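You operate a simulated robot arm through the tools that you are given. There is no shell and no other tool. Be economical: measure what you need, move in short steps, check, and stop when the job is done.

You are at the controls of a simulated robot arm. One attempt, no reset.

## Task
Rub the tarnish off the silver tray and stand the green bottle back on it.
Fine: rest the bottle on the gold saucer; purple cloth, cleaner from the jar; put the cloth back and the lid on. Set down upright: green scent bottle. What is to be rubbed or washed off counts as gone when no trace of it is left.

The check looks at the end state, three seconds after you hand in, the way a careful person would. Anything else that was tipped, shoved, dropped, spilled or broken makes it a failure. A push-on lid holds only when it is set on centred and level and pressed home; a screw cap is set on level and turned clockwise until tight. Flat cloth is picked up by pressing the open fingertips on it (5 to 10 N) and closing them slowly along it; thin cloth reads only 2 to 8 mm in the jaws.

## Robot
A 7-joint arm with a two-finger parallel gripper, fixed in place. Base frame: the origin is at the foot of the arm, x ahead of it, y to its left, z up; the work surface is at about z = 0.76. Readings come in m, degrees, newtons and seconds.
With the tool pointing down near the work surface it reaches from about 0.3 to 0.7 m from the base axis. Its first joint turns from -66.0 to 66.0 degrees. Payload 1.57 kg.
Tool frame: the origin (TCP) lies between the finger pads and is the grasp point; the fingertips stand 0.03 m ahead of it; z points along the fingers, y is the line along which they close. Largest opening 0.11 m; finger width 0.024, thickness 0.012; the body of the gripper, 0.048 by 0.112 m, starts 0.078 m behind the TCP.
Orientation is told as [roll, pitch, yaw] about the base's x, y, z axes, in that order, counted from this pose: with the fingers straight down and closing along the base's y, the tool's x points along the base's -x, its y along +y and its z along -z.

## Interface
- The arm moves only by the tool arm_command. Its arguments are lists of equal length, an entry for each row: "delta_pos": the shift along the base's x, y, z in units of 20 mm (1.0 is 20 mm), a list of three; "delta_rot": the turn, a rotation vector about the base's x, y, z in units of 5 degrees (1.0 is 5 degrees), a list of three; "claw": the gripper command, from -1 (shut) to 1 (fully open), values between in proportion. In form: {"delta_pos": [[x, y, z], ...], "delta_rot": [[wx, wy, wz], ...], "claw": [claw, ...]}. A call has 1 to 8 rows; each row shifts and turns the commanded pose from where the row before left it. A call with a number of a shift or a turn outside -1 to 1 is refused whole. A row lasts 0.2 s, in which the tool goes at most 0.05 m and 8.6 degrees; a call with a longer step from one row to the next is refused whole, and so is a gripper value outside its range. A pose out of reach is approached as far as the arm can. The call stops where the force on the tool passes 40 N (or 10 N more than at its start, if that is more) or the arm is blocked; 0.2 s more then pass. Each finger travels about 0.108 m/s and halts on what it meets, pressing with about 34 N; the grip force reading is that of the motor and also rises with nothing between the fingers. The clock runs only during rows and for 0.2 s after the last one: add rows that do not move to give the fingers time. The reply holds the time, the measured pose of the TCP, the force on the tool along the base axes, the opening and the grip force, in the units named above and with some noise, with the torque about the TCP (base axes, N m) and any sound that the robot's microphone picked up, and new pictures: "views" is both (left out), scene, wrist or none.
- Cameras (640 x 400 px; columns grow to the right, rows downward): "scene" is fixed at [0.156, -0.3903, 1.3914]; the picture's right is [0.84, -0.55, 0.00], its down [-0.37, -0.57, -0.73] and it looks along [0.40, 0.61, -0.68] (base axes); focal length 310 px, centre (320, 200). "wrist" rides on the gripper at [0.07, 0.016, -0.141] in the tool frame; the picture's right is [-0.23, 0.97, 0.00], its down [-0.85, -0.20, -0.48] and it looks along [-0.47, -0.11, 0.88] (tool axes); focal length 222 px, centre (320, 200). There is no depth. A picture from a camera that has moved, and an enlarged one, comes with that camera's place and axes in the base frame and with its lens.
- zoom(camera, box): a new picture of the part [left, top, right, bottom] of that camera's present view, enlarged. It takes no simulated time.
- sign_off(): hands the job in; it is judged then, once.

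Go step by step. Nothing tells you positions but the pictures and the camera data: compare them with the known pose of the tool, close in by small moves and look again before you grip or let go. The budget is 120 turns and 200 pictures, counting those below and the enlarged ones. Unless the task says otherwise, let go and move clear before handing in, and close with one line.

The tools are called after "Emit:" as name(argument=value, ...) on one line, values as JSON. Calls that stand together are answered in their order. arm_command: Moves the arm, as the interface text tells. Its arguments: {"type":"object","properties":{"delta_pos":{"type":"array","items":{"type":"array","items":{"type":"number"}}},"delta_rot":{"type":"array","items":{"type":"array","items":{"type":"number"}}},"claw":{"type":"array","items":{"type":"number"}},"views":{"type":"string","enum":["both","scene","wrist","none"]}},"required":["delta_pos","delta_rot","claw"]} The other tools are called the same way: zoom (camera, box) takes an enlarged picture of a part of a camera's view; sign_off () hands the job in.

At the start:

```text
time: 0.0
tcp_pos: [0.3796, 0.1948, 1.0106]
tool_rot: [0.0, 0.0, 0.0]
force: [-0.2, -0.1, 1.0]
ft_torque: [0.02, -0.02, 0.0]
grip_width: 0.1101
grasp_force: 0.0
```

scene: 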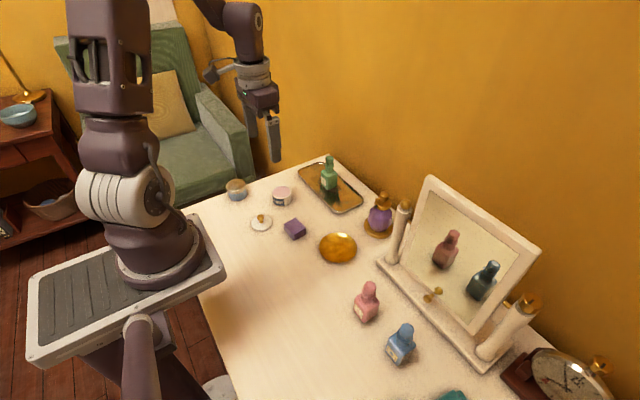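
wrist: 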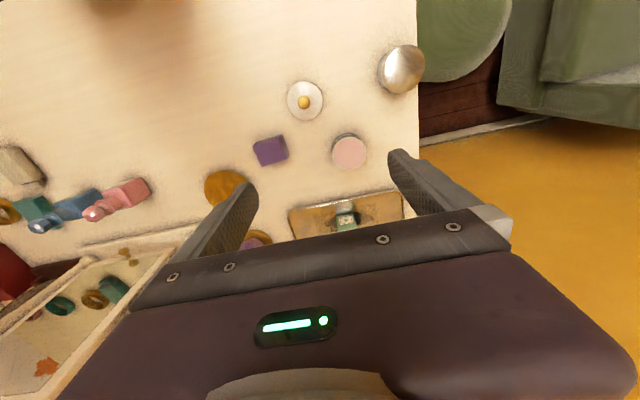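

I see the tray with the green bottle at the far left, a purple cloth, two jars, a loose lid and a gold saucer. I'll zoom in to identify them before I move.

Emit:
zoom(camera="scene", box=[210, 140, 410, 265])

Emit:
zoom(camera="wrist", box=[190, 30, 430, 250])

```text
3.20 times, centred on (310, 202) of scene
camera zoom: at [0.156, -0.3903, 1.3914], right [0.84, -0.55, 0.0], down [-0.37, -0.57, -0.73], along [0.4, 0.61, -0.68], focal length 991 px, centre (352, 192)
```

zoom: 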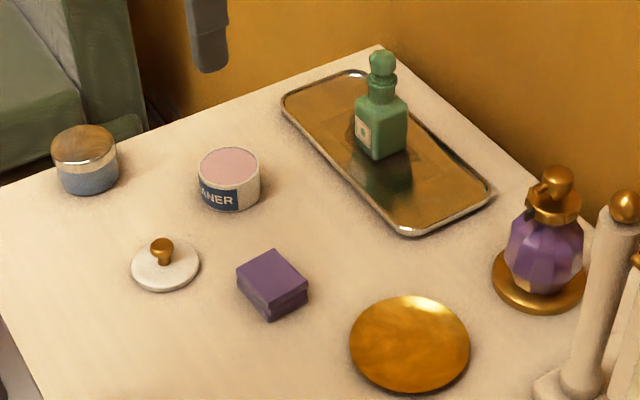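

```text
1.82 times, centred on (310, 140) of wrist
camera zoom: at [0.3106, 0.2106, 1.1535], right [0.23, 0.97, 0.0], down [0.85, -0.2, 0.48], along [0.47, -0.11, -0.88], focal length 404 px, centre (338, 309)
```

zoom: 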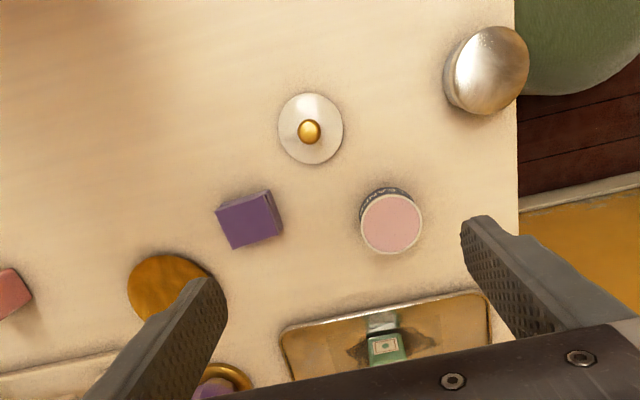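

The open jar labelled "cleaner" is near (0.427, 0.230), its lid at (0.337, 0.180), the cloth at (0.40, 0.106) and the saucer at (0.465, -0.005). The bottle is near (0.582, 0.205) on the tray. I'll move above the bottle to look from there.

Emit:
arm_command(delta_pos=[[1, 0, 0], [1, 0, 0], [1, 0, 0], [1, 0, 0], [1, 0.1, 0], [1, 0.1, 0], [1, 0.1, 0], [1, 0.1, 0]], delta_rot=[[0, 0, 0], [0, 0, 0], [0, 0, 0], [0, 0, 0], [0, 0, 0], [0, 0, 0], [0, 0, 0], [0, 0, 0]], claw=[1, 1, 1, 1, 1, 1, 1, 1])

```text
time: 1.8
tcp_pos: [0.5391, 0.2003, 1.0119]
tool_rot: [0.0, 0.0, -0.1]
force: [0.6, 0.2, 0.1]
ft_torque: [0.02, 0.02, 0.0]
grip_width: 0.1101
grasp_force: 0.0
camera wrist: at [0.4706, 0.2173, 1.1532], right [0.23, 0.97, 0.0], down [0.85, -0.2, 0.48], along [0.47, -0.11, -0.88], focal length 222 px, centre (320, 200)
```

scene: 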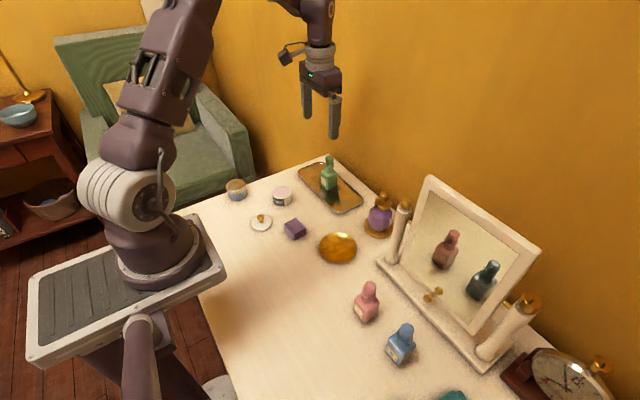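
wrist: 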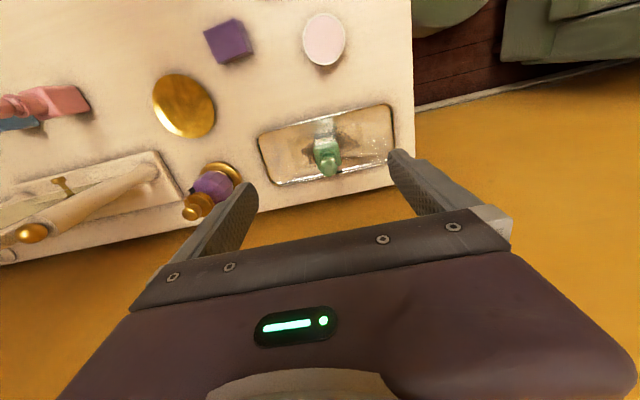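

Emit:
zoom(camera="wrist", box=[240, 90, 410, 200])

```text
3.64 times, centred on (325, 145) of wrist
camera zoom: at [0.4706, 0.2173, 1.1532], right [0.23, 0.97, 0.0], down [0.85, -0.2, 0.48], along [0.47, -0.11, -0.88], focal length 808 px, centre (302, 400)
```

zoom: 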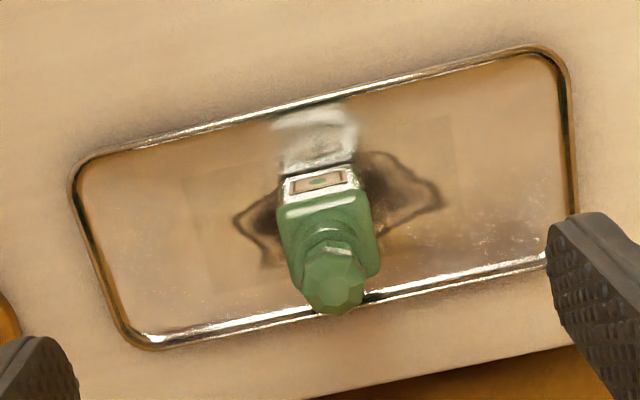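

The bottle is at about (0.579, 0.204), square with the tray, and the tarnish lies around and under it. I'll line up above it and go down.

Emit:
arm_command(delta_pos=[[1, 0.2, 0], [1, 0, 0], [0, 0, -1], [0, 0, -1], [0, 0, -1], [0, 0, -1], [0, 0, 0]], delta_rot=[[0, 0, 0], [0, 0, 0], [0, 0, 0], [0, 0, 0], [0, 0, 0], [0, 0, 0], [0, 0, 0]], claw=[1, 1, 1, 1, 1, 1, 1])

```text
time: 3.4
tcp_pos: [0.5795, 0.2053, 0.9323]
tool_rot: [0.1, -0.1, 0.0]
force: [0.0, -0.1, -0.1]
ft_torque: [0.0, 0.0, -0.01]
grip_width: 0.1102
grasp_force: 0.0
camera wrist: at [0.5105, 0.2217, 1.0742], right [0.23, 0.97, 0.0], down [0.85, -0.2, 0.48], along [0.47, -0.11, -0.88], focal length 222 px, centre (320, 200)
```

scene: 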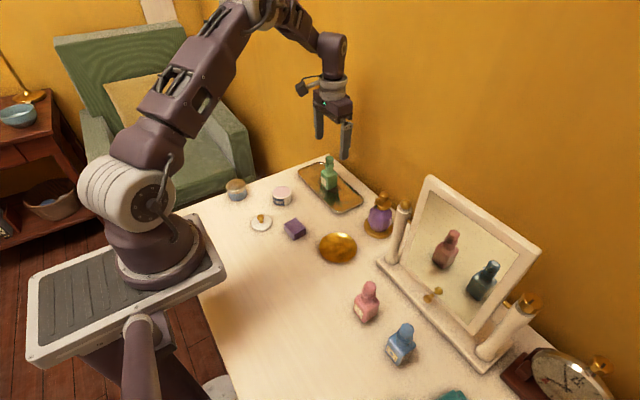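
wrist: 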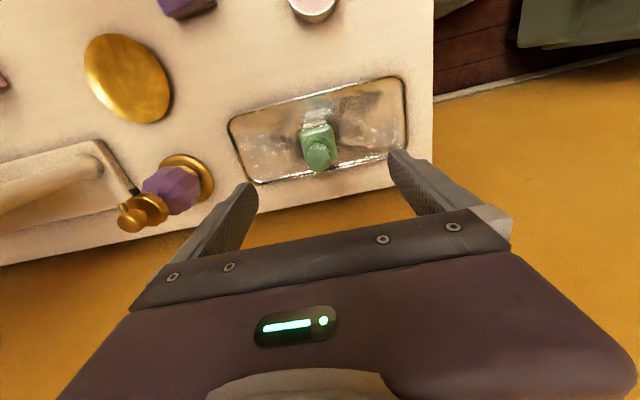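

It's aligned to within a few millimetres, so I'm going down to grip height.

Emit:
arm_command(delta_pos=[[-0.15, 0, -1], [0, 0, -1], [0, 0, -1], [0, 0, -1], [0, 0, -1], [0, 0, -0.8], [0, 0, 0]], delta_rot=[[0, 0, 0], [0, 0, 0], [0, 0, 0], [0, 0, 0], [0, 0, 0], [0, 0, 0], [0, 0, 0]], claw=[1, 1, 1, 1, 1, 1, 1])

Emit:
zoom(camera="scene", box=[250, 110, 410, 220])

```text
time: 5.0
tcp_pos: [0.5762, 0.2051, 0.8157]
tool_rot: [0.1, 0.0, -0.2]
force: [-0.2, 0.3, 0.6]
ft_torque: [0.01, -0.02, 0.02]
grip_width: 0.1102
grasp_force: 0.0
camera wrist: at [0.5076, 0.2214, 0.9575], right [0.23, 0.97, 0.0], down [0.85, -0.2, 0.48], along [0.47, -0.11, -0.88], focal length 222 px, centre (320, 200)
```

scene: 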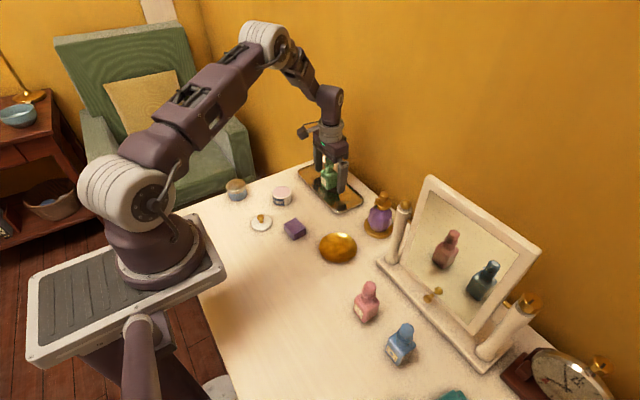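
wrist: 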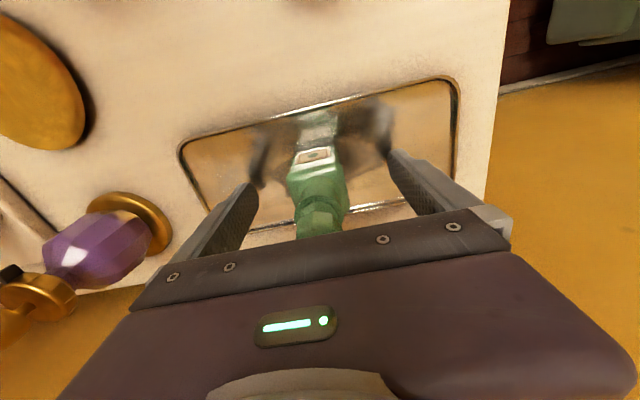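

```text
3.64 times, centred on (330, 165) of scene
camera zoom: at [0.156, -0.3903, 1.3914], right [0.84, -0.55, 0.0], down [-0.37, -0.57, -0.73], along [0.4, 0.61, -0.68], focal length 1126 px, centre (284, 327)
```

zoom: 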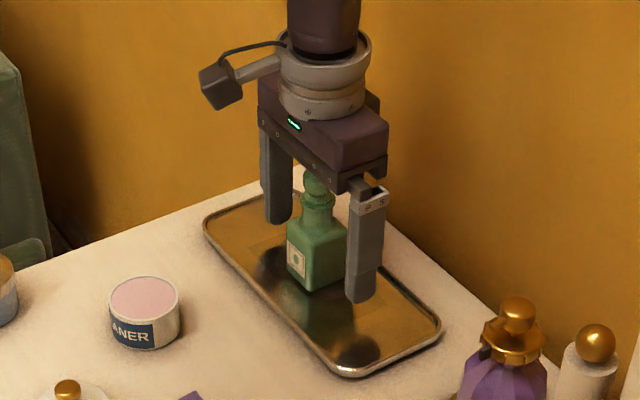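

The fingers straddle the bottle body. I'll close gently.

Emit:
arm_command(delta_pos=[[0, 0, 0], [0, 0, 0], [0, 0, 0], [0, 0, 0], [0, 0, 0]], delta_rot=[[0, 0, 0], [0, 0, 0], [0, 0, 0], [0, 0, 0], [0, 0, 0]], claw=[0.3, 0, -0.2, -0.5, -0.6], views="wrist")

```text
time: 6.2
tcp_pos: [0.5768, 0.2063, 0.8162]
tool_rot: [0.0, -0.1, -0.1]
force: [-0.2, -0.8, 0.1]
ft_torque: [0.05, 0.05, 0.0]
grip_width: 0.04
grasp_force: 34.2
camera wrist: at [0.5075, 0.2214, 0.9576], right [0.23, 0.97, 0.0], down [0.85, -0.2, 0.48], along [0.47, -0.11, -0.88], focal length 222 px, centre (320, 200)
```

wrist: 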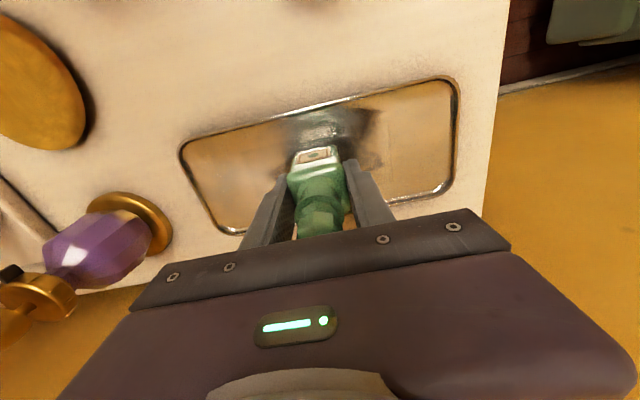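

I have the bottle, with the jaws at 40 mm. Lifting it now and moving toward the saucer.

Emit:
arm_command(delta_pos=[[0, 0, 1], [0, 0, 1], [0, 0, 1], [0, 0, 1], [-1, 0, 0], [-1, -1, 0], [-1, -1, 0], [-1, -1, 0]], delta_rot=[[0, 0, 0], [0, 0, 0], [0, 0, 0], [0, 0, 0], [0, 0, 0], [0, 0, 0], [0, 0, 0], [0, 0, 0]], claw=[-0.6, -0.6, -0.6, -0.6, -0.6, -0.6, -0.6, -0.6], views="both")

Emit:
arm_command(delta_pos=[[-1, -1, 0], [-0.5, -1, 0], [0, -1, 0], [0, -1, 0], [0, -1, 0], [0, -1, 0], [0, 0, 0]], delta_rot=[[0, 0, 0], [0, 0, 0], [0, 0, 0], [0, 0, 0], [0, 0, 0], [0, 0, 0], [0, 0, 0]], claw=[-0.6, -0.6, -0.6, -0.6, -0.6, -0.6, -0.6], views="both")

Emit:
zoom(camera="scene", box=[250, 140, 410, 280])

```text
time: 8.0
tcp_pos: [0.497, 0.1448, 0.8944]
tool_rot: [-0.1, 0.0, -0.1]
force: [-0.4, 0.6, -2.5]
ft_torque: [0.02, -0.05, 0.02]
grip_width: 0.0397
grasp_force: 34.1
camera wrist: at [0.4271, 0.1612, 1.0373], right [0.23, 0.97, 0.0], down [0.85, -0.2, 0.48], along [0.47, -0.11, -0.88], focal length 222 px, centre (320, 200)
```

scene: 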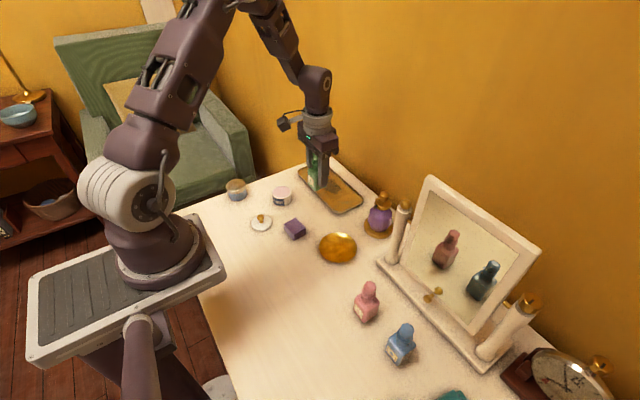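
wrist: 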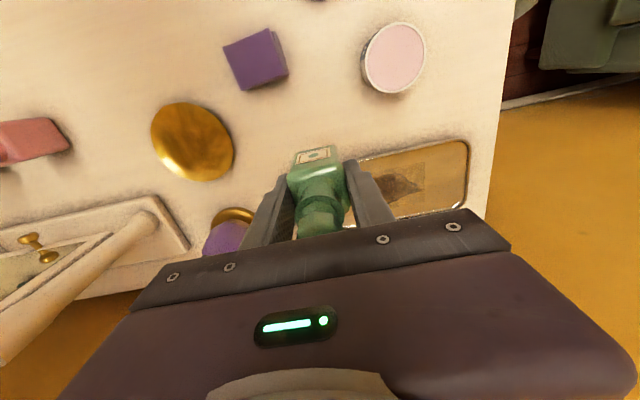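

```text
time: 9.6
tcp_pos: [0.466, 0.0264, 0.896]
tool_rot: [-0.1, 0.0, 0.0]
force: [-0.5, -0.1, -3.0]
ft_torque: [-0.03, 0.0, 0.05]
grip_width: 0.0395
grasp_force: 33.9
camera wrist: at [0.3969, 0.0425, 1.0386], right [0.23, 0.97, 0.0], down [0.85, -0.2, 0.48], along [0.47, -0.11, -0.88], focal length 222 px, centre (320, 200)
```

scene: 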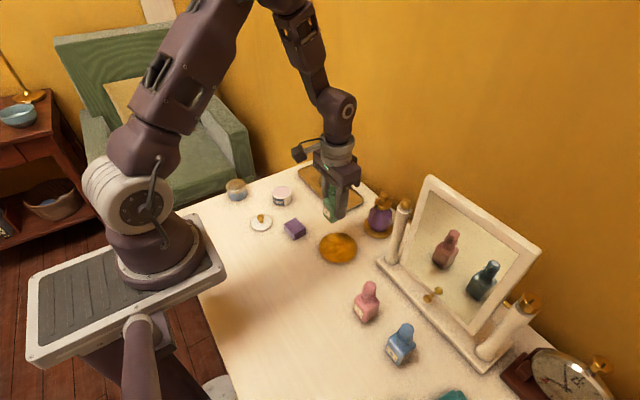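
wrist: 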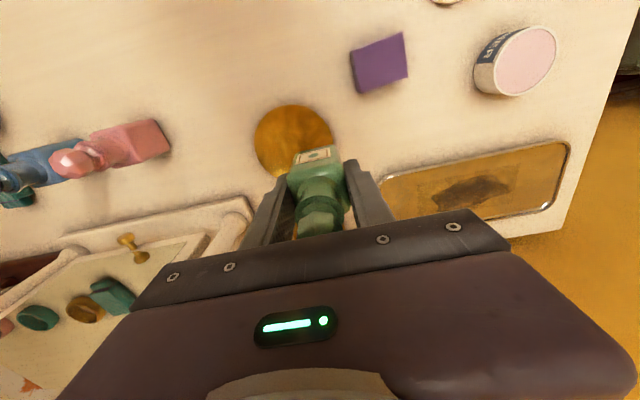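

```text
2.86 times, centred on (330, 210) of scene
camera zoom: at [0.1561, -0.3903, 1.3914], right [0.84, -0.55, 0.0], down [-0.37, -0.57, -0.73], along [0.4, 0.61, -0.68], focal length 885 px, centre (291, 171)
```

zoom: 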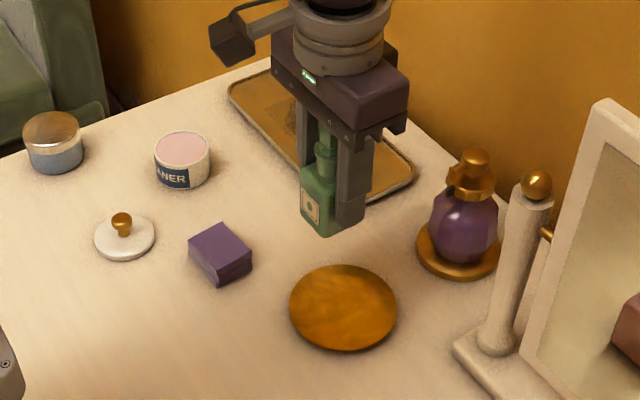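

The saucer centre is at about (0.462, -0.004). I'll move over it and go down to just above contact.

Emit:
arm_command(delta_pos=[[-0.2, -1, 0], [0, -0.5, 0], [0, 0, -1], [0, 0, -1], [0, 0, -1], [0, 0, -0.4], [0, 0, 0]], delta_rot=[[0, 0, 0], [0, 0, 0], [0, 0, 0], [0, 0, 0], [0, 0, 0], [0, 0, 0], [0, 0, 0]], claw=[-0.6, -0.6, -0.6, -0.6, -0.6, -0.6, -0.6], views="wrist")

Emit:
zoom(camera="scene", box=[290, 170, 400, 280])

```text
time: 11.2
tcp_pos: [0.4629, -0.0022, 0.8278]
tool_rot: [0.0, 0.0, 0.1]
force: [0.3, -0.2, -2.5]
ft_torque: [0.01, 0.01, -0.02]
grip_width: 0.0394
grasp_force: 33.8
camera wrist: at [0.3933, 0.013, 0.9702], right [0.23, 0.97, 0.0], down [0.85, -0.2, 0.48], along [0.47, -0.11, -0.88], focal length 222 px, centre (320, 200)
```

wrist: 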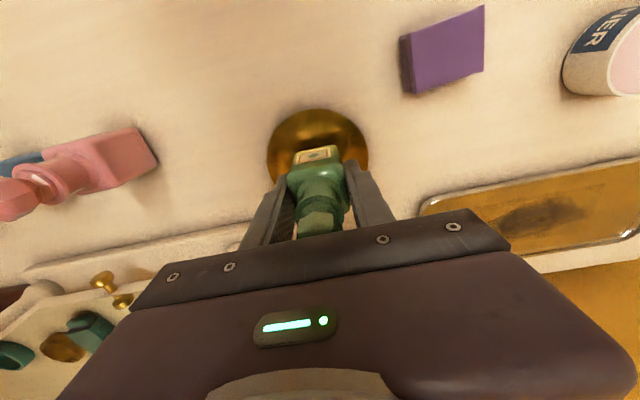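

```text
3.64 times, centred on (345, 225) of scene
camera zoom: at [0.1561, -0.3903, 1.3914], right [0.84, -0.55, 0.0], down [-0.37, -0.57, -0.73], along [0.4, 0.61, -0.68], focal length 1126 px, centre (229, 109)
```

zoom: 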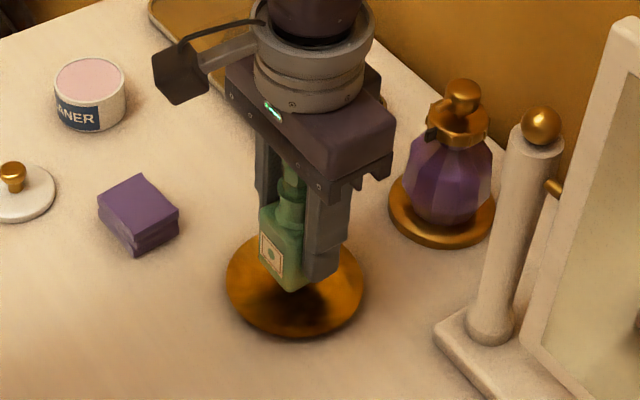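

It's centred over the saucer, a centimetre or so above. I'll lower it in small steps until it touches.

Emit:
arm_command(delta_pos=[[0, -0.2, -0.2], [0, 0, -0.2], [0, 0, -0.1], [0, 0, 0]], delta_rot=[[0, 0, 0], [0, 0, 0], [0, 0, 0], [0, 0, 0]], claw=[-0.6, -0.6, -0.6, -0.6], views="none")

```text
time: 12.2
tcp_pos: [0.4625, -0.0082, 0.8178]
tool_rot: [-0.1, 0.0, -0.1]
force: [-0.3, -1.2, -3.0]
ft_torque: [-0.01, -0.01, 0.0]
grip_width: 0.0399
grasp_force: 34.1
```

Emit:
arm_command(delta_pos=[[0, 0, -0.1], [0, 0, -0.1], [0, 0, 0]], delta_rot=[[0, 0, 0], [0, 0, 0], [0, 0, 0]], claw=[-0.6, -0.6, -0.6], views="none")

Emit:
zoom(camera="scene", box=[310, 190, 370, 280])

```text
time: 13.0
tcp_pos: [0.4633, -0.0079, 0.8135]
tool_rot: [0.0, 0.0, -0.1]
force: [-1.1, -0.6, -2.3]
ft_torque: [0.01, 0.0, 0.03]
grip_width: 0.0395
grasp_force: 34.3
```

```text
4.44 times, centred on (340, 235) of scene
camera zoom: at [0.1561, -0.3903, 1.3914], right [0.84, -0.55, 0.0], down [-0.37, -0.57, -0.73], along [0.4, 0.61, -0.68], focal length 1376 px, centre (231, 44)
```

zoom: 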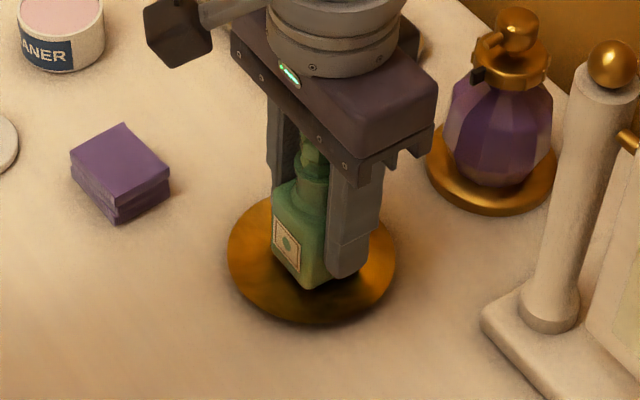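

Emit:
arm_command(delta_pos=[[0, 0, -0.1], [0, 0, -0.1], [0, 0, 0]], delta_rot=[[0, 0, 0], [0, 0, 0], [0, 0, 0]], claw=[-0.6, -0.6, -0.6], views="none")

```text
time: 13.8
tcp_pos: [0.4624, -0.0078, 0.8106]
tool_rot: [0.0, -0.1, 0.0]
force: [-2.9, 5.4, 20.2]
ft_torque: [0.09, -0.03, 0.01]
grip_width: 0.0398
grasp_force: 33.8
```

It has touched down at TCP z of about 0.811. I'll ease the pressure off and open a little.

Emit:
arm_command(delta_pos=[[0, 0, 0.07], [0, 0, 0], [0, 0, 0], [0, 0, 0], [0, 0, 0]], delta_rot=[[0, 0, 0], [0, 0, 0], [0, 0, 0], [0, 0, 0], [0, 0, 0]], claw=[-0.6, -0.6, -0.1, 0.1, 0.3], views="wrist")

Emit:
zoom(camera="scene", box=[310, 190, 370, 280])

```text
time: 15.0
tcp_pos: [0.4619, -0.0073, 0.8118]
tool_rot: [0.0, 0.0, 0.0]
force: [-0.5, 0.6, 0.6]
ft_torque: [-0.01, -0.01, 0.0]
grip_width: 0.0715
grasp_force: 0.2
camera wrist: at [0.3937, 0.0088, 0.9527], right [0.23, 0.97, 0.0], down [0.85, -0.2, 0.48], along [0.47, -0.11, -0.88], focal length 222 px, centre (320, 200)
```

wrist: 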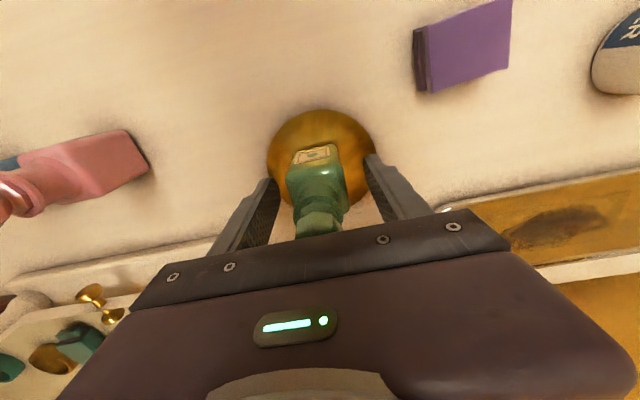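

```text
4.44 times, centred on (340, 235) of scene
camera zoom: at [0.156, -0.3903, 1.3914], right [0.84, -0.55, 0.0], down [-0.37, -0.57, -0.73], along [0.4, 0.61, -0.68], focal length 1376 px, centre (231, 44)
```

zoom: 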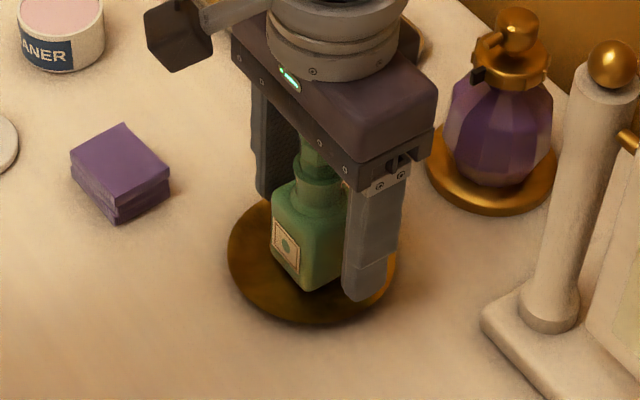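

The bottle stands upright on the saucer. I'll rise clear and move toward the cloth.

Emit:
arm_command(delta_pos=[[0, 0, 1], [0, 0, 1], [0, 0, 1], [0, 0, 1], [0, 0, 1], [0, 0, 1], [0, 0, 1], [0, 0, 0]], delta_rot=[[0, 0, 0], [0, 0, 0], [0, 0, 0], [0, 0, 0], [0, 0, 0], [0, 0, 0], [0, 0, 0], [0, 0, 0]], claw=[0.5, 0.5, 0.5, 0.5, 0.5, 0.5, 0.5, 0.5], views="none")

Emit:
arm_command(delta_pos=[[-0.5, 1, 0], [-0.5, 1, 0], [-0.5, 1, 0], [-0.5, 1, 0], [-0.5, 1, 0], [-0.5, 0.7, 0], [0, 0, 0]], delta_rot=[[0, 0, 0], [0, 0, 0], [0, 0, 0], [0, 0, 0], [0, 0, 0], [0, 0, 0], [0, 0, 0]], claw=[0.5, 0.5, 0.5, 0.5, 0.5, 0.5, 0.5], views="wrist")

Emit:
zoom(camera="scene", box=[230, 150, 370, 260])

Emit:
zoom(camera="wrist", box=[230, 50, 410, 200])

```text
time: 16.8
tcp_pos: [0.4614, -0.0082, 0.9493]
tool_rot: [0.0, 0.0, 0.0]
force: [-0.6, 0.2, 0.0]
ft_torque: [0.01, -0.01, 0.01]
grip_width: 0.0826
grasp_force: 0.0
```

```text
time: 18.4
tcp_pos: [0.4028, 0.1078, 0.9497]
tool_rot: [0.0, 0.0, -0.1]
force: [-1.0, -0.2, 0.5]
ft_torque: [-0.01, 0.03, -0.01]
grip_width: 0.0822
grasp_force: 0.1
camera wrist: at [0.3338, 0.1234, 1.092], right [0.23, 0.97, 0.0], down [0.85, -0.2, 0.48], along [0.47, -0.11, -0.88], focal length 222 px, centre (320, 200)
```

wrist: 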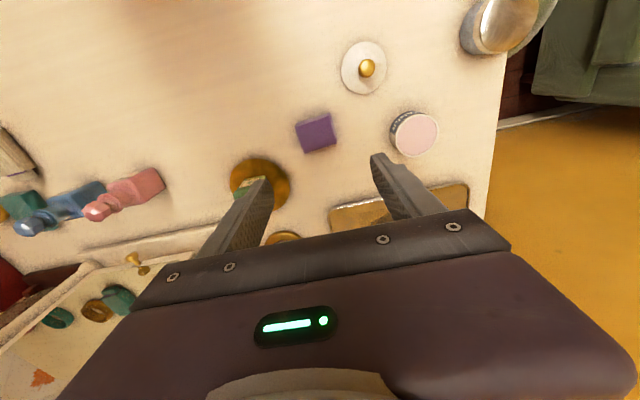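

```text
3.64 times, centred on (300, 205) of scene
camera zoom: at [0.156, -0.3903, 1.3914], right [0.84, -0.55, 0.0], down [-0.37, -0.57, -0.73], along [0.4, 0.61, -0.68], focal length 1126 px, centre (393, 182)
```

zoom: 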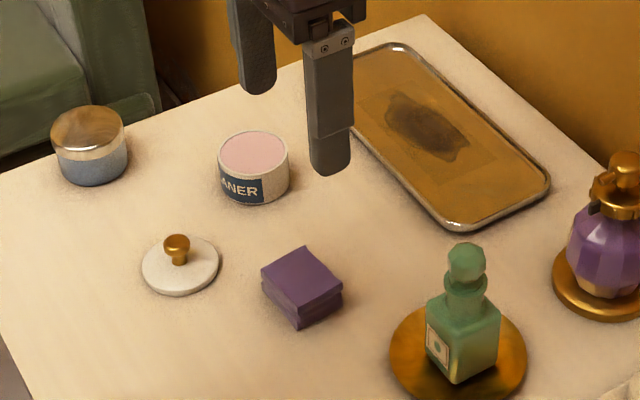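

```text
2.67 times, centred on (320, 125) of wrist
camera zoom: at [0.3338, 0.1234, 1.092], right [0.23, 0.97, 0.0], down [0.85, -0.2, 0.48], along [0.47, -0.11, -0.88], focal length 592 px, centre (320, 400)
```

zoom: 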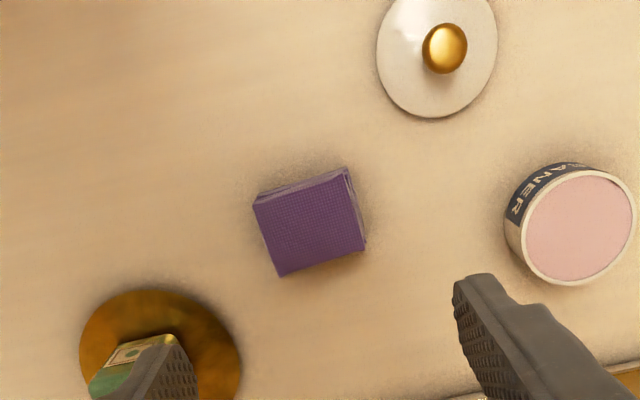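

The cloth is a folded pad about 40 by 47 mm and 20 mm high, centred at (0.399, 0.104) and yawed about +5°. I'll turn to match and go down to straddle its upper half.

Emit:
arm_command(delta_pos=[[-0.2, -0.2, -1], [0, 0, -1], [0, 0, -1], [0, 0, -1], [0, 0, -1], [0, 0, -1], [0, 0, 0]], delta_rot=[[0, 0, 1], [0, 0, 0], [0, 0, 0], [0, 0, 0], [0, 0, 0], [0, 0, 0], [0, 0, 0]], claw=[0.5, 0.5, 0.5, 0.5, 0.5, 0.5, 0.5], views="wrist")

Emit:
zoom(camera="scene", box=[260, 190, 340, 250])

```text
time: 20.0
tcp_pos: [0.3988, 0.1018, 0.8303]
tool_rot: [0.1, -0.1, 4.9]
force: [0.7, 0.2, 0.2]
ft_torque: [-0.01, 0.01, 0.0]
grip_width: 0.0824
grasp_force: 0.1
camera wrist: at [0.3289, 0.1119, 0.9719], right [0.14, 0.99, 0.0], down [0.87, -0.13, 0.48], along [0.47, -0.07, -0.88], focal length 222 px, centre (320, 200)
```

wrist: 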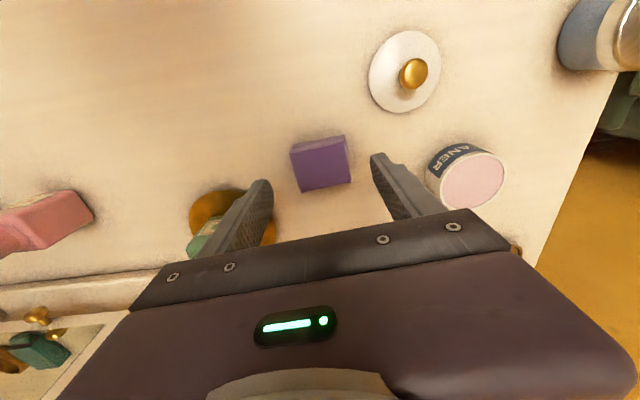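

```text
6.67 times, centred on (300, 220) of scene
camera zoom: at [0.156, -0.3903, 1.3914], right [0.84, -0.55, 0.0], down [-0.37, -0.57, -0.73], along [0.4, 0.61, -0.68], focal length 2064 px, centre (453, 67)
```

zoom: 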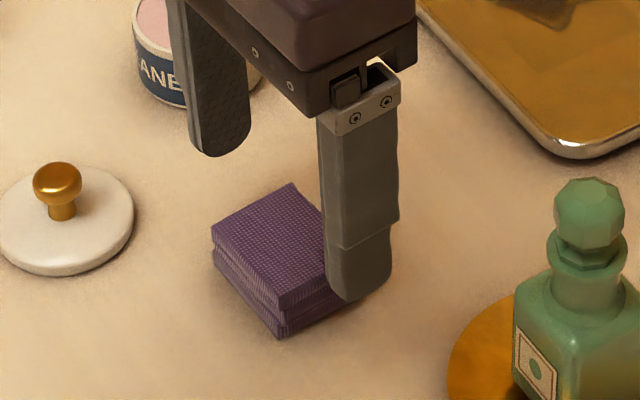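

The pad is about 18 mm thick. I'll lower the fingertips to roughly 7 mm above the table and close slowly.

Emit:
arm_command(delta_pos=[[-0.15, 0.05, -0.8], [0, 0, -0.85], [0, 0, 0], [0, 0, 0], [0, 0, 0], [0, 0, 0], [0, 0, 0], [0, 0, 0]], delta_rot=[[0, 0, 0], [0, 0, 0], [0, 0, 0], [0, 0, 0], [0, 0, 0], [0, 0, 0], [0, 0, 0], [0, 0, 0]], claw=[0.5, 0.5, 0.3, 0.1, 0, -0.1, -0.15, -0.2], views="wrist")

Emit:
zoom(camera="scene", box=[260, 190, 340, 250])

```text
time: 21.8
tcp_pos: [0.3957, 0.1006, 0.7966]
tool_rot: [0.1, 0.0, 5.0]
force: [-0.1, 0.4, -0.3]
ft_torque: [-0.01, 0.01, -0.03]
grip_width: 0.0507
grasp_force: 34.4
camera wrist: at [0.3252, 0.1128, 0.9383], right [0.14, 0.99, 0.0], down [0.87, -0.12, 0.48], along [0.47, -0.07, -0.88], focal length 222 px, centre (320, 200)
```

wrist: 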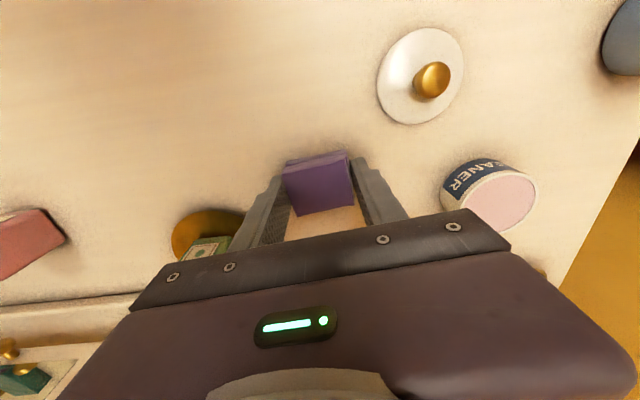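

```text
6.67 times, centred on (300, 220) of scene
camera zoom: at [0.156, -0.3903, 1.3914], right [0.84, -0.55, 0.0], down [-0.37, -0.57, -0.73], along [0.4, 0.61, -0.68], focal length 2064 px, centre (453, 67)
```

zoom: 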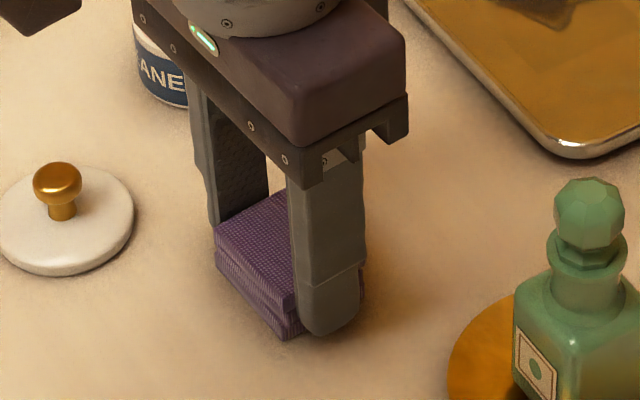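

The pad is gripped at 51 mm. I'll lift it and move it above the cleaner jar.

Emit:
arm_command(delta_pos=[[0, 0, 1], [0, 0, 1], [0, 0, 1], [0, 0, 1], [0, 0, 1], [0, 0, 1], [0, 0, 0]], delta_rot=[[0, 0, 0], [0, 0, 0], [0, 0, 0], [0, 0, 0], [0, 0, 0], [0, 0, 0], [0, 0, 0]], claw=[-0.3, -0.3, -0.3, -0.3, -0.3, -0.3, -0.3], views="none")

Emit:
zoom(camera="wrist", box=[250, 50, 530, 230])

Emit:
zoom(camera="scene", box=[240, 150, 340, 240])

```text
time: 23.4
tcp_pos: [0.3951, 0.103, 0.9177]
tool_rot: [0.0, 0.0, 5.0]
force: [-0.1, 0.0, 0.4]
ft_torque: [-0.01, 0.01, -0.01]
grip_width: 0.0508
grasp_force: 34.3
```

```text
2.22 times, centred on (390, 140) of wrist
camera zoom: at [0.3252, 0.1128, 1.0601], right [0.14, 0.99, 0.0], down [0.87, -0.12, 0.48], along [0.47, -0.07, -0.88], focal length 494 px, centre (164, 333)
```

zoom: 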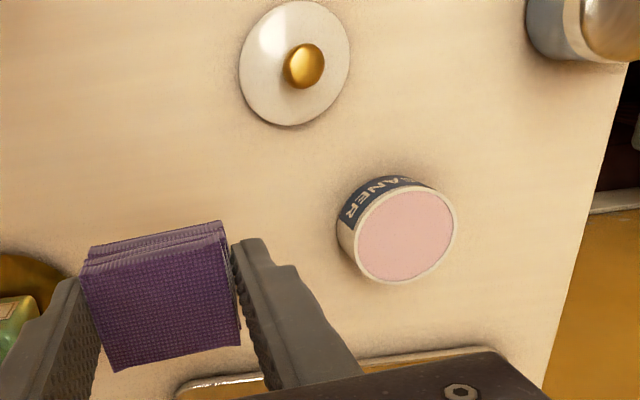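

```text
4.44 times, centred on (290, 195) of scene
camera zoom: at [0.156, -0.3903, 1.3914], right [0.84, -0.55, 0.0], down [-0.37, -0.57, -0.73], along [0.4, 0.61, -0.68], focal length 1376 px, centre (453, 222)
```

zoom: 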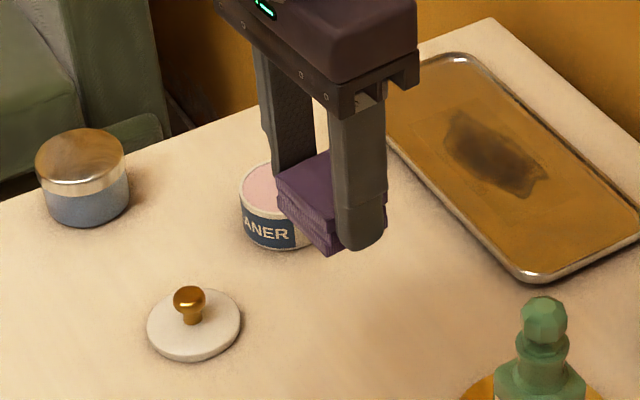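

The cream is flush with the jar rim and the jar is centred at about (0.425, 0.229). I'll bring the pad over it, then down to about 2 cm above.

Emit:
arm_command(delta_pos=[[0.3, 1, 0], [0.3, 1, 0], [0.3, 1, 0], [0.3, 1, 0], [0.3, 1, 0], [0, 1, 0], [0, 0.3, -1], [0, 0, -1]], delta_rot=[[0, 0, 0], [0, 0, 0], [0, 0, 0], [0, 0, 0], [0, 0, 0], [0, 0, 0], [0, 0, 0], [0, 0, 0]], claw=[-0.3, -0.3, -0.3, -0.3, -0.3, -0.3, -0.3, -0.3], views="wrist")

Emit:
zoom(camera="scene", box=[240, 140, 340, 230])

```text
time: 25.2
tcp_pos: [0.4256, 0.2289, 0.8786]
tool_rot: [0.0, 0.1, 4.9]
force: [-0.4, 0.2, 0.1]
ft_torque: [-0.03, 0.0, -0.01]
grip_width: 0.051
grasp_force: 34.4
camera wrist: at [0.3551, 0.2393, 1.0205], right [0.14, 0.99, 0.0], down [0.87, -0.13, 0.48], along [0.47, -0.07, -0.88], focal length 222 px, centre (320, 200)
```

wrist: 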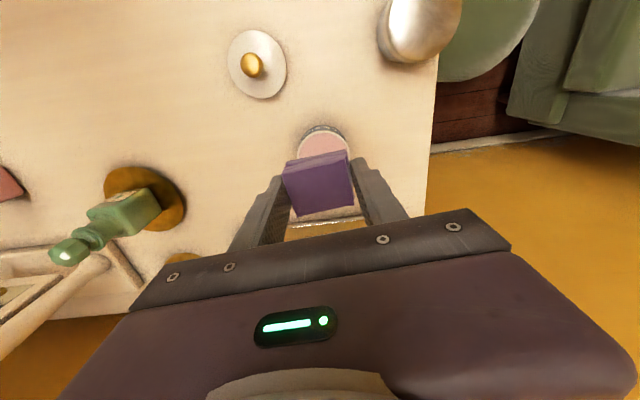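

```text
4.44 times, centred on (290, 185) of scene
camera zoom: at [0.156, -0.3903, 1.3914], right [0.84, -0.55, 0.0], down [-0.37, -0.57, -0.73], along [0.4, 0.61, -0.68], focal length 1376 px, centre (453, 267)
```

zoom: 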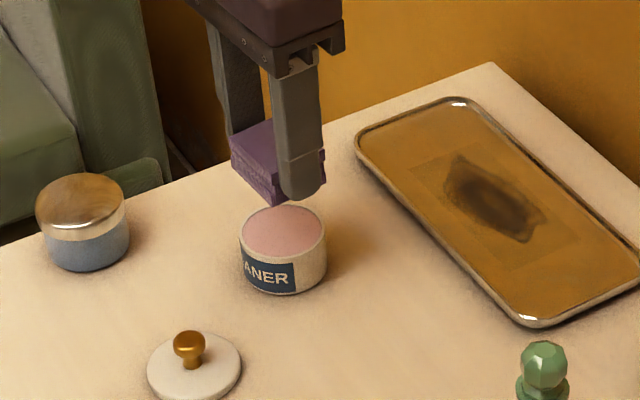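

Emit:
arm_command(delta_pos=[[0.05, 0, -0.9], [0, 0, -0.6], [0, 0, -0.2], [0, 0, 0]], delta_rot=[[0, 0, 0], [0, 0, 0], [0, 0, 0], [0, 0, 0]], claw=[-0.3, -0.3, -0.3, -0.3], views="none")

Emit:
zoom(camera="scene", box=[240, 140, 340, 230])

```text
time: 26.2
tcp_pos: [0.4264, 0.2289, 0.8447]
tool_rot: [0.0, 0.0, 5.0]
force: [-0.5, 0.8, -0.2]
ft_torque: [0.03, -0.01, -0.02]
grip_width: 0.0508
grasp_force: 34.0
```

```text
4.44 times, centred on (290, 185) of scene
camera zoom: at [0.156, -0.3903, 1.3914], right [0.84, -0.55, 0.0], down [-0.37, -0.57, -0.73], along [0.4, 0.61, -0.68], focal length 1376 px, centre (453, 267)
```

zoom: 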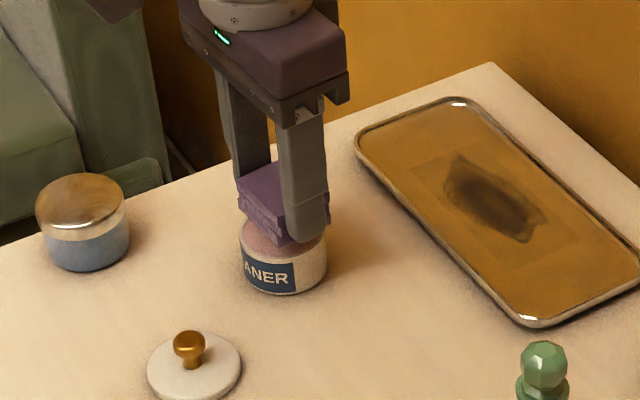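

The pad is just over the cream. I'll lower it in 2 mm steps until I feel light contact.

Emit:
arm_command(delta_pos=[[0, 0, -0.1], [0, 0, -0.1], [0, 0, -0.1], [0, 0, 0]], delta_rot=[[0, 0, 0], [0, 0, 0], [0, 0, 0], [0, 0, 0]], claw=[-0.3, -0.3, -0.3, -0.3], views="none")

```text
time: 27.2
tcp_pos: [0.4267, 0.2298, 0.839]
tool_rot: [0.0, 0.0, 5.0]
force: [0.3, -0.1, -1.3]
ft_torque: [-0.01, -0.01, 0.0]
grip_width: 0.0509
grasp_force: 34.6
```

Emit:
arm_command(delta_pos=[[0, 0, -0.1], [0, 0, -0.1], [0, 0, 0]], delta_rot=[[0, 0, 0], [0, 0, 0], [0, 0, 0]], claw=[-0.3, -0.3, -0.3], views="none")

Emit:
zoom(camera="scene", box=[240, 140, 340, 230])

```text
time: 28.0
tcp_pos: [0.4265, 0.23, 0.8343]
tool_rot: [-0.1, -0.1, 4.9]
force: [-0.1, 0.4, 0.4]
ft_torque: [0.01, 0.0, 0.0]
grip_width: 0.0509
grasp_force: 34.1
```

```text
4.44 times, centred on (290, 185) of scene
camera zoom: at [0.156, -0.3903, 1.3914], right [0.84, -0.55, 0.0], down [-0.37, -0.57, -0.73], along [0.4, 0.61, -0.68], focal length 1376 px, centre (453, 267)
```

zoom: 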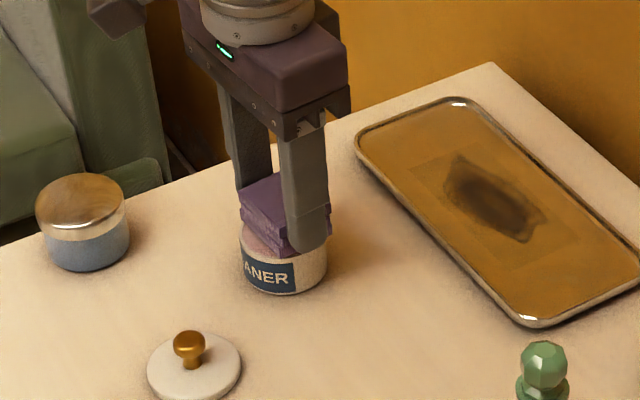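

Emit:
arm_command(delta_pos=[[0, 0, -0.1], [0, 0, 0], [0, 0, -0.05], [0, 0, 0]], delta_rot=[[0, 0, 0], [0, 0, 0], [0, 0, 0], [0, 0, 0]], claw=[-0.3, -0.3, -0.3, -0.3], views="none")

```text
time: 29.0
tcp_pos: [0.4258, 0.23, 0.8309]
tool_rot: [0.0, 0.0, 4.9]
force: [-0.7, 0.6, 0.7]
ft_torque: [0.03, 0.0, 0.05]
grip_width: 0.0509
grasp_force: 34.5
```

Emit:
arm_command(delta_pos=[[0, 0, -0.1], [0, 0, 0], [0, 0, -0.05], [0, 0, 0]], delta_rot=[[0, 0, 0], [0, 0, 0], [0, 0, 0], [0, 0, 0]], claw=[-0.3, -0.3, -0.3, -0.3], views="wrist")

Emit:
zoom(camera="scene", box=[260, 165, 310, 215])

```text
time: 30.0
tcp_pos: [0.4272, 0.2295, 0.8285]
tool_rot: [0.1, -0.1, 4.9]
force: [-2.7, -2.0, 27.9]
ft_torque: [-0.04, 0.29, 0.02]
grip_width: 0.0506
grasp_force: 33.9
camera wrist: at [0.3563, 0.2395, 0.9706], right [0.14, 0.99, 0.0], down [0.87, -0.13, 0.48], along [0.47, -0.07, -0.88], focal length 222 px, centre (320, 200)
```

wrist: 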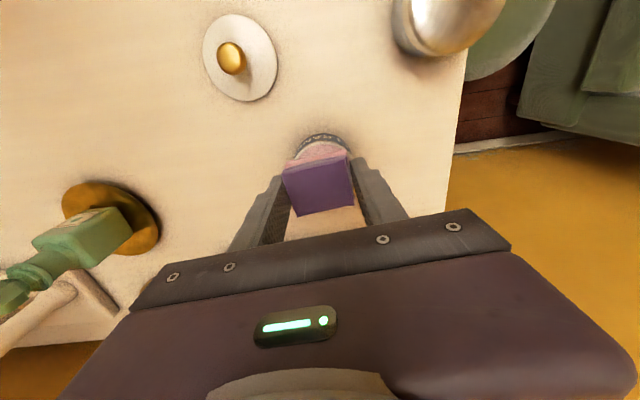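

```text
8.00 times, centred on (285, 190) of scene
camera zoom: at [0.1556, -0.3906, 1.3914], right [0.84, -0.55, 0.0], down [-0.37, -0.57, -0.73], along [0.4, 0.61, -0.68], focal length 2477 px, centre (600, 280)
```

zoom: 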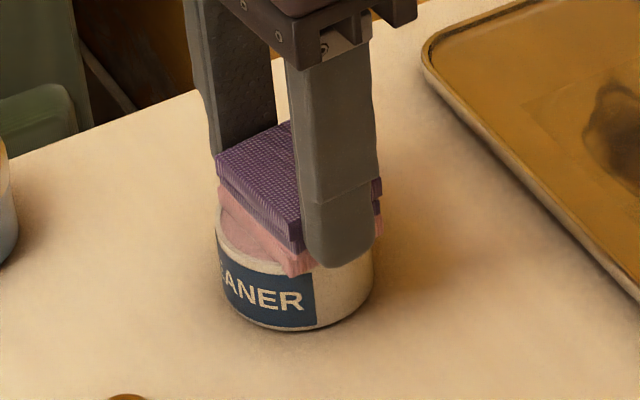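

The pad is on the cream and its underside has turned pink, so it's loaded. I'll lift it straight up and carry it over the tray.

Emit:
arm_command(delta_pos=[[0, 0, 0.5], [0, 0, 1], [0, 0, 1], [0, 0, 0.5], [0, 0, 0]], delta_rot=[[0, 0, 0], [0, 0, 0], [0, 0, 0], [0, 0, 0], [0, 0, 0]], claw=[-0.3, -0.3, -0.3, -0.3, -0.3], views="none")

Emit:
zoom(camera="scene", box=[250, 150, 320, 220])

Emit:
arm_command(delta_pos=[[1, -0.1, 0], [1, -0.1, 0], [1, -0.1, 0], [1, -0.1, 0], [1, -0.1, 0], [1, -0.1, 0], [1, -0.1, 0], [0.6, -0.2, 0]], delta_rot=[[0, 0, -0.5], [0, 0, -0.5], [0, 0, 0], [0, 0, 0], [0, 0, 0], [0, 0, 0], [0, 0, 0], [0, 0, 0]], claw=[-0.3, -0.3, -0.3, -0.3, -0.3, -0.3, -0.3, -0.3], views="wrist")

Emit:
zoom(camera="scene", box=[280, 120, 400, 220])

```text
time: 31.2
tcp_pos: [0.4266, 0.2304, 0.8895]
tool_rot: [0.0, 0.0, 4.9]
force: [-0.1, 0.1, -1.0]
ft_torque: [0.01, 0.03, -0.05]
grip_width: 0.0506
grasp_force: 33.8
```

```text
5.71 times, centred on (285, 185) of scene
camera zoom: at [0.156, -0.3903, 1.3914], right [0.84, -0.55, 0.0], down [-0.37, -0.57, -0.73], along [0.4, 0.61, -0.68], focal length 1769 px, centre (520, 286)
```

zoom: 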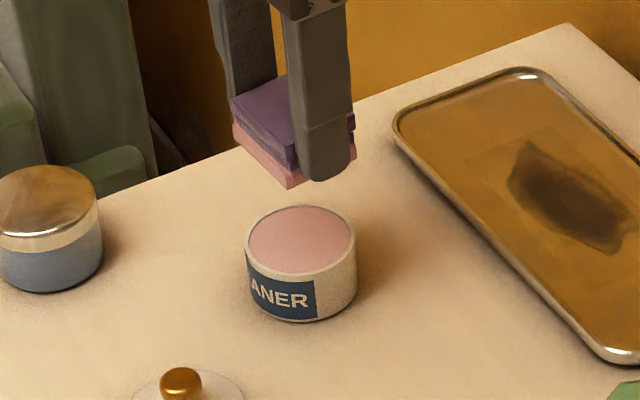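

```text
time: 33.0
tcp_pos: [0.5794, 0.2111, 0.8878]
tool_rot: [0.0, -0.1, 0.0]
force: [-0.9, -0.1, -1.2]
ft_torque: [0.0, 0.01, 0.0]
grip_width: 0.0507
grasp_force: 33.5
camera wrist: at [0.5106, 0.2275, 1.0299], right [0.23, 0.97, 0.0], down [0.86, -0.2, 0.48], along [0.47, -0.11, -0.88], focal length 222 px, centre (320, 200)
```

wrist: 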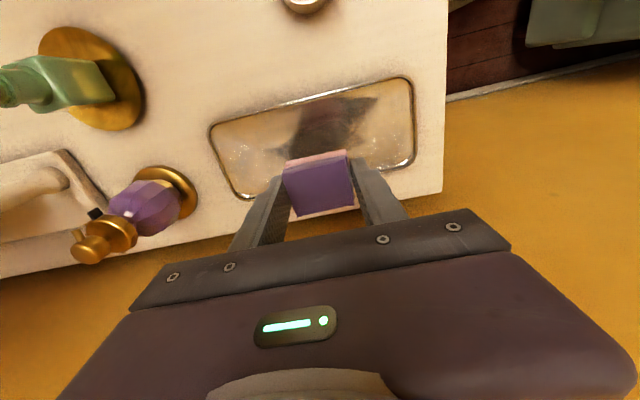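

```text
4.00 times, centred on (340, 170) of scene
camera zoom: at [0.156, -0.3903, 1.3914], right [0.84, -0.55, 0.0], down [-0.37, -0.57, -0.73], along [0.4, 0.61, -0.68], focal length 1238 px, centre (240, 320)
```

zoom: 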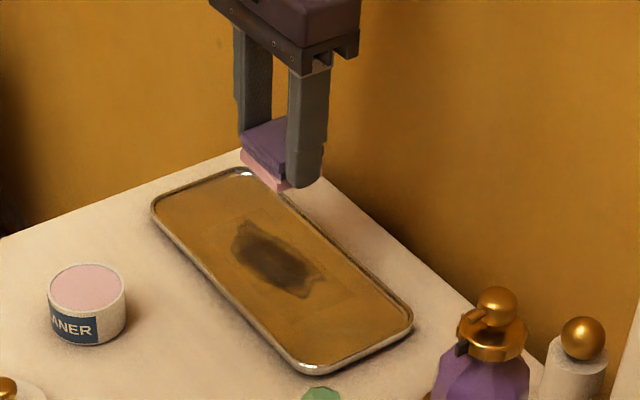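

The jar hasn't moved and the tarnish is below the pad. I'll lower onto the tray with force checks.

Emit:
arm_command(delta_pos=[[0, 0, -1], [0, 0, -1], [0, 0, -1], [0, 0, -0.7], [0, 0, 0]], delta_rot=[[0, 0, 0], [0, 0, 0], [0, 0, 0], [0, 0, 0], [0, 0, 0]], claw=[-0.3, -0.3, -0.3, -0.3, -0.3], views="none")

Emit:
arm_command(delta_pos=[[0, 0, -0.1], [0, 0, -0.1], [0, 0, -0.05], [0, 0, 0]], delta_rot=[[0, 0, 0], [0, 0, 0], [0, 0, 0], [0, 0, 0]], claw=[-0.3, -0.3, -0.3, -0.3], views="none")

Emit:
zoom(camera="scene", box=[280, 120, 400, 220])

```text
time: 34.2
tcp_pos: [0.5789, 0.2101, 0.812]
tool_rot: [0.0, -0.1, 0.0]
force: [0.2, 0.4, -0.6]
ft_torque: [0.0, -0.02, -0.02]
grip_width: 0.0507
grasp_force: 33.8
```

```text
time: 35.2
tcp_pos: [0.5776, 0.2109, 0.8091]
tool_rot: [0.0, 0.0, -0.1]
force: [0.1, -0.4, 0.3]
ft_torque: [-0.01, 0.0, 0.02]
grip_width: 0.0503
grasp_force: 34.1
```

```text
4.00 times, centred on (340, 170) of scene
camera zoom: at [0.156, -0.3903, 1.3914], right [0.84, -0.55, 0.0], down [-0.37, -0.57, -0.73], along [0.4, 0.61, -0.68], focal length 1238 px, centre (240, 320)
```

zoom: 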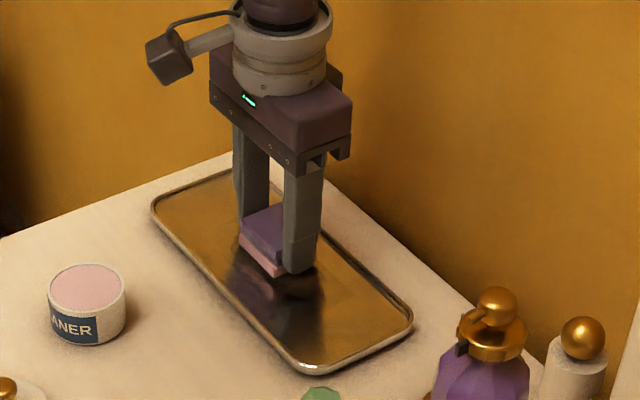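

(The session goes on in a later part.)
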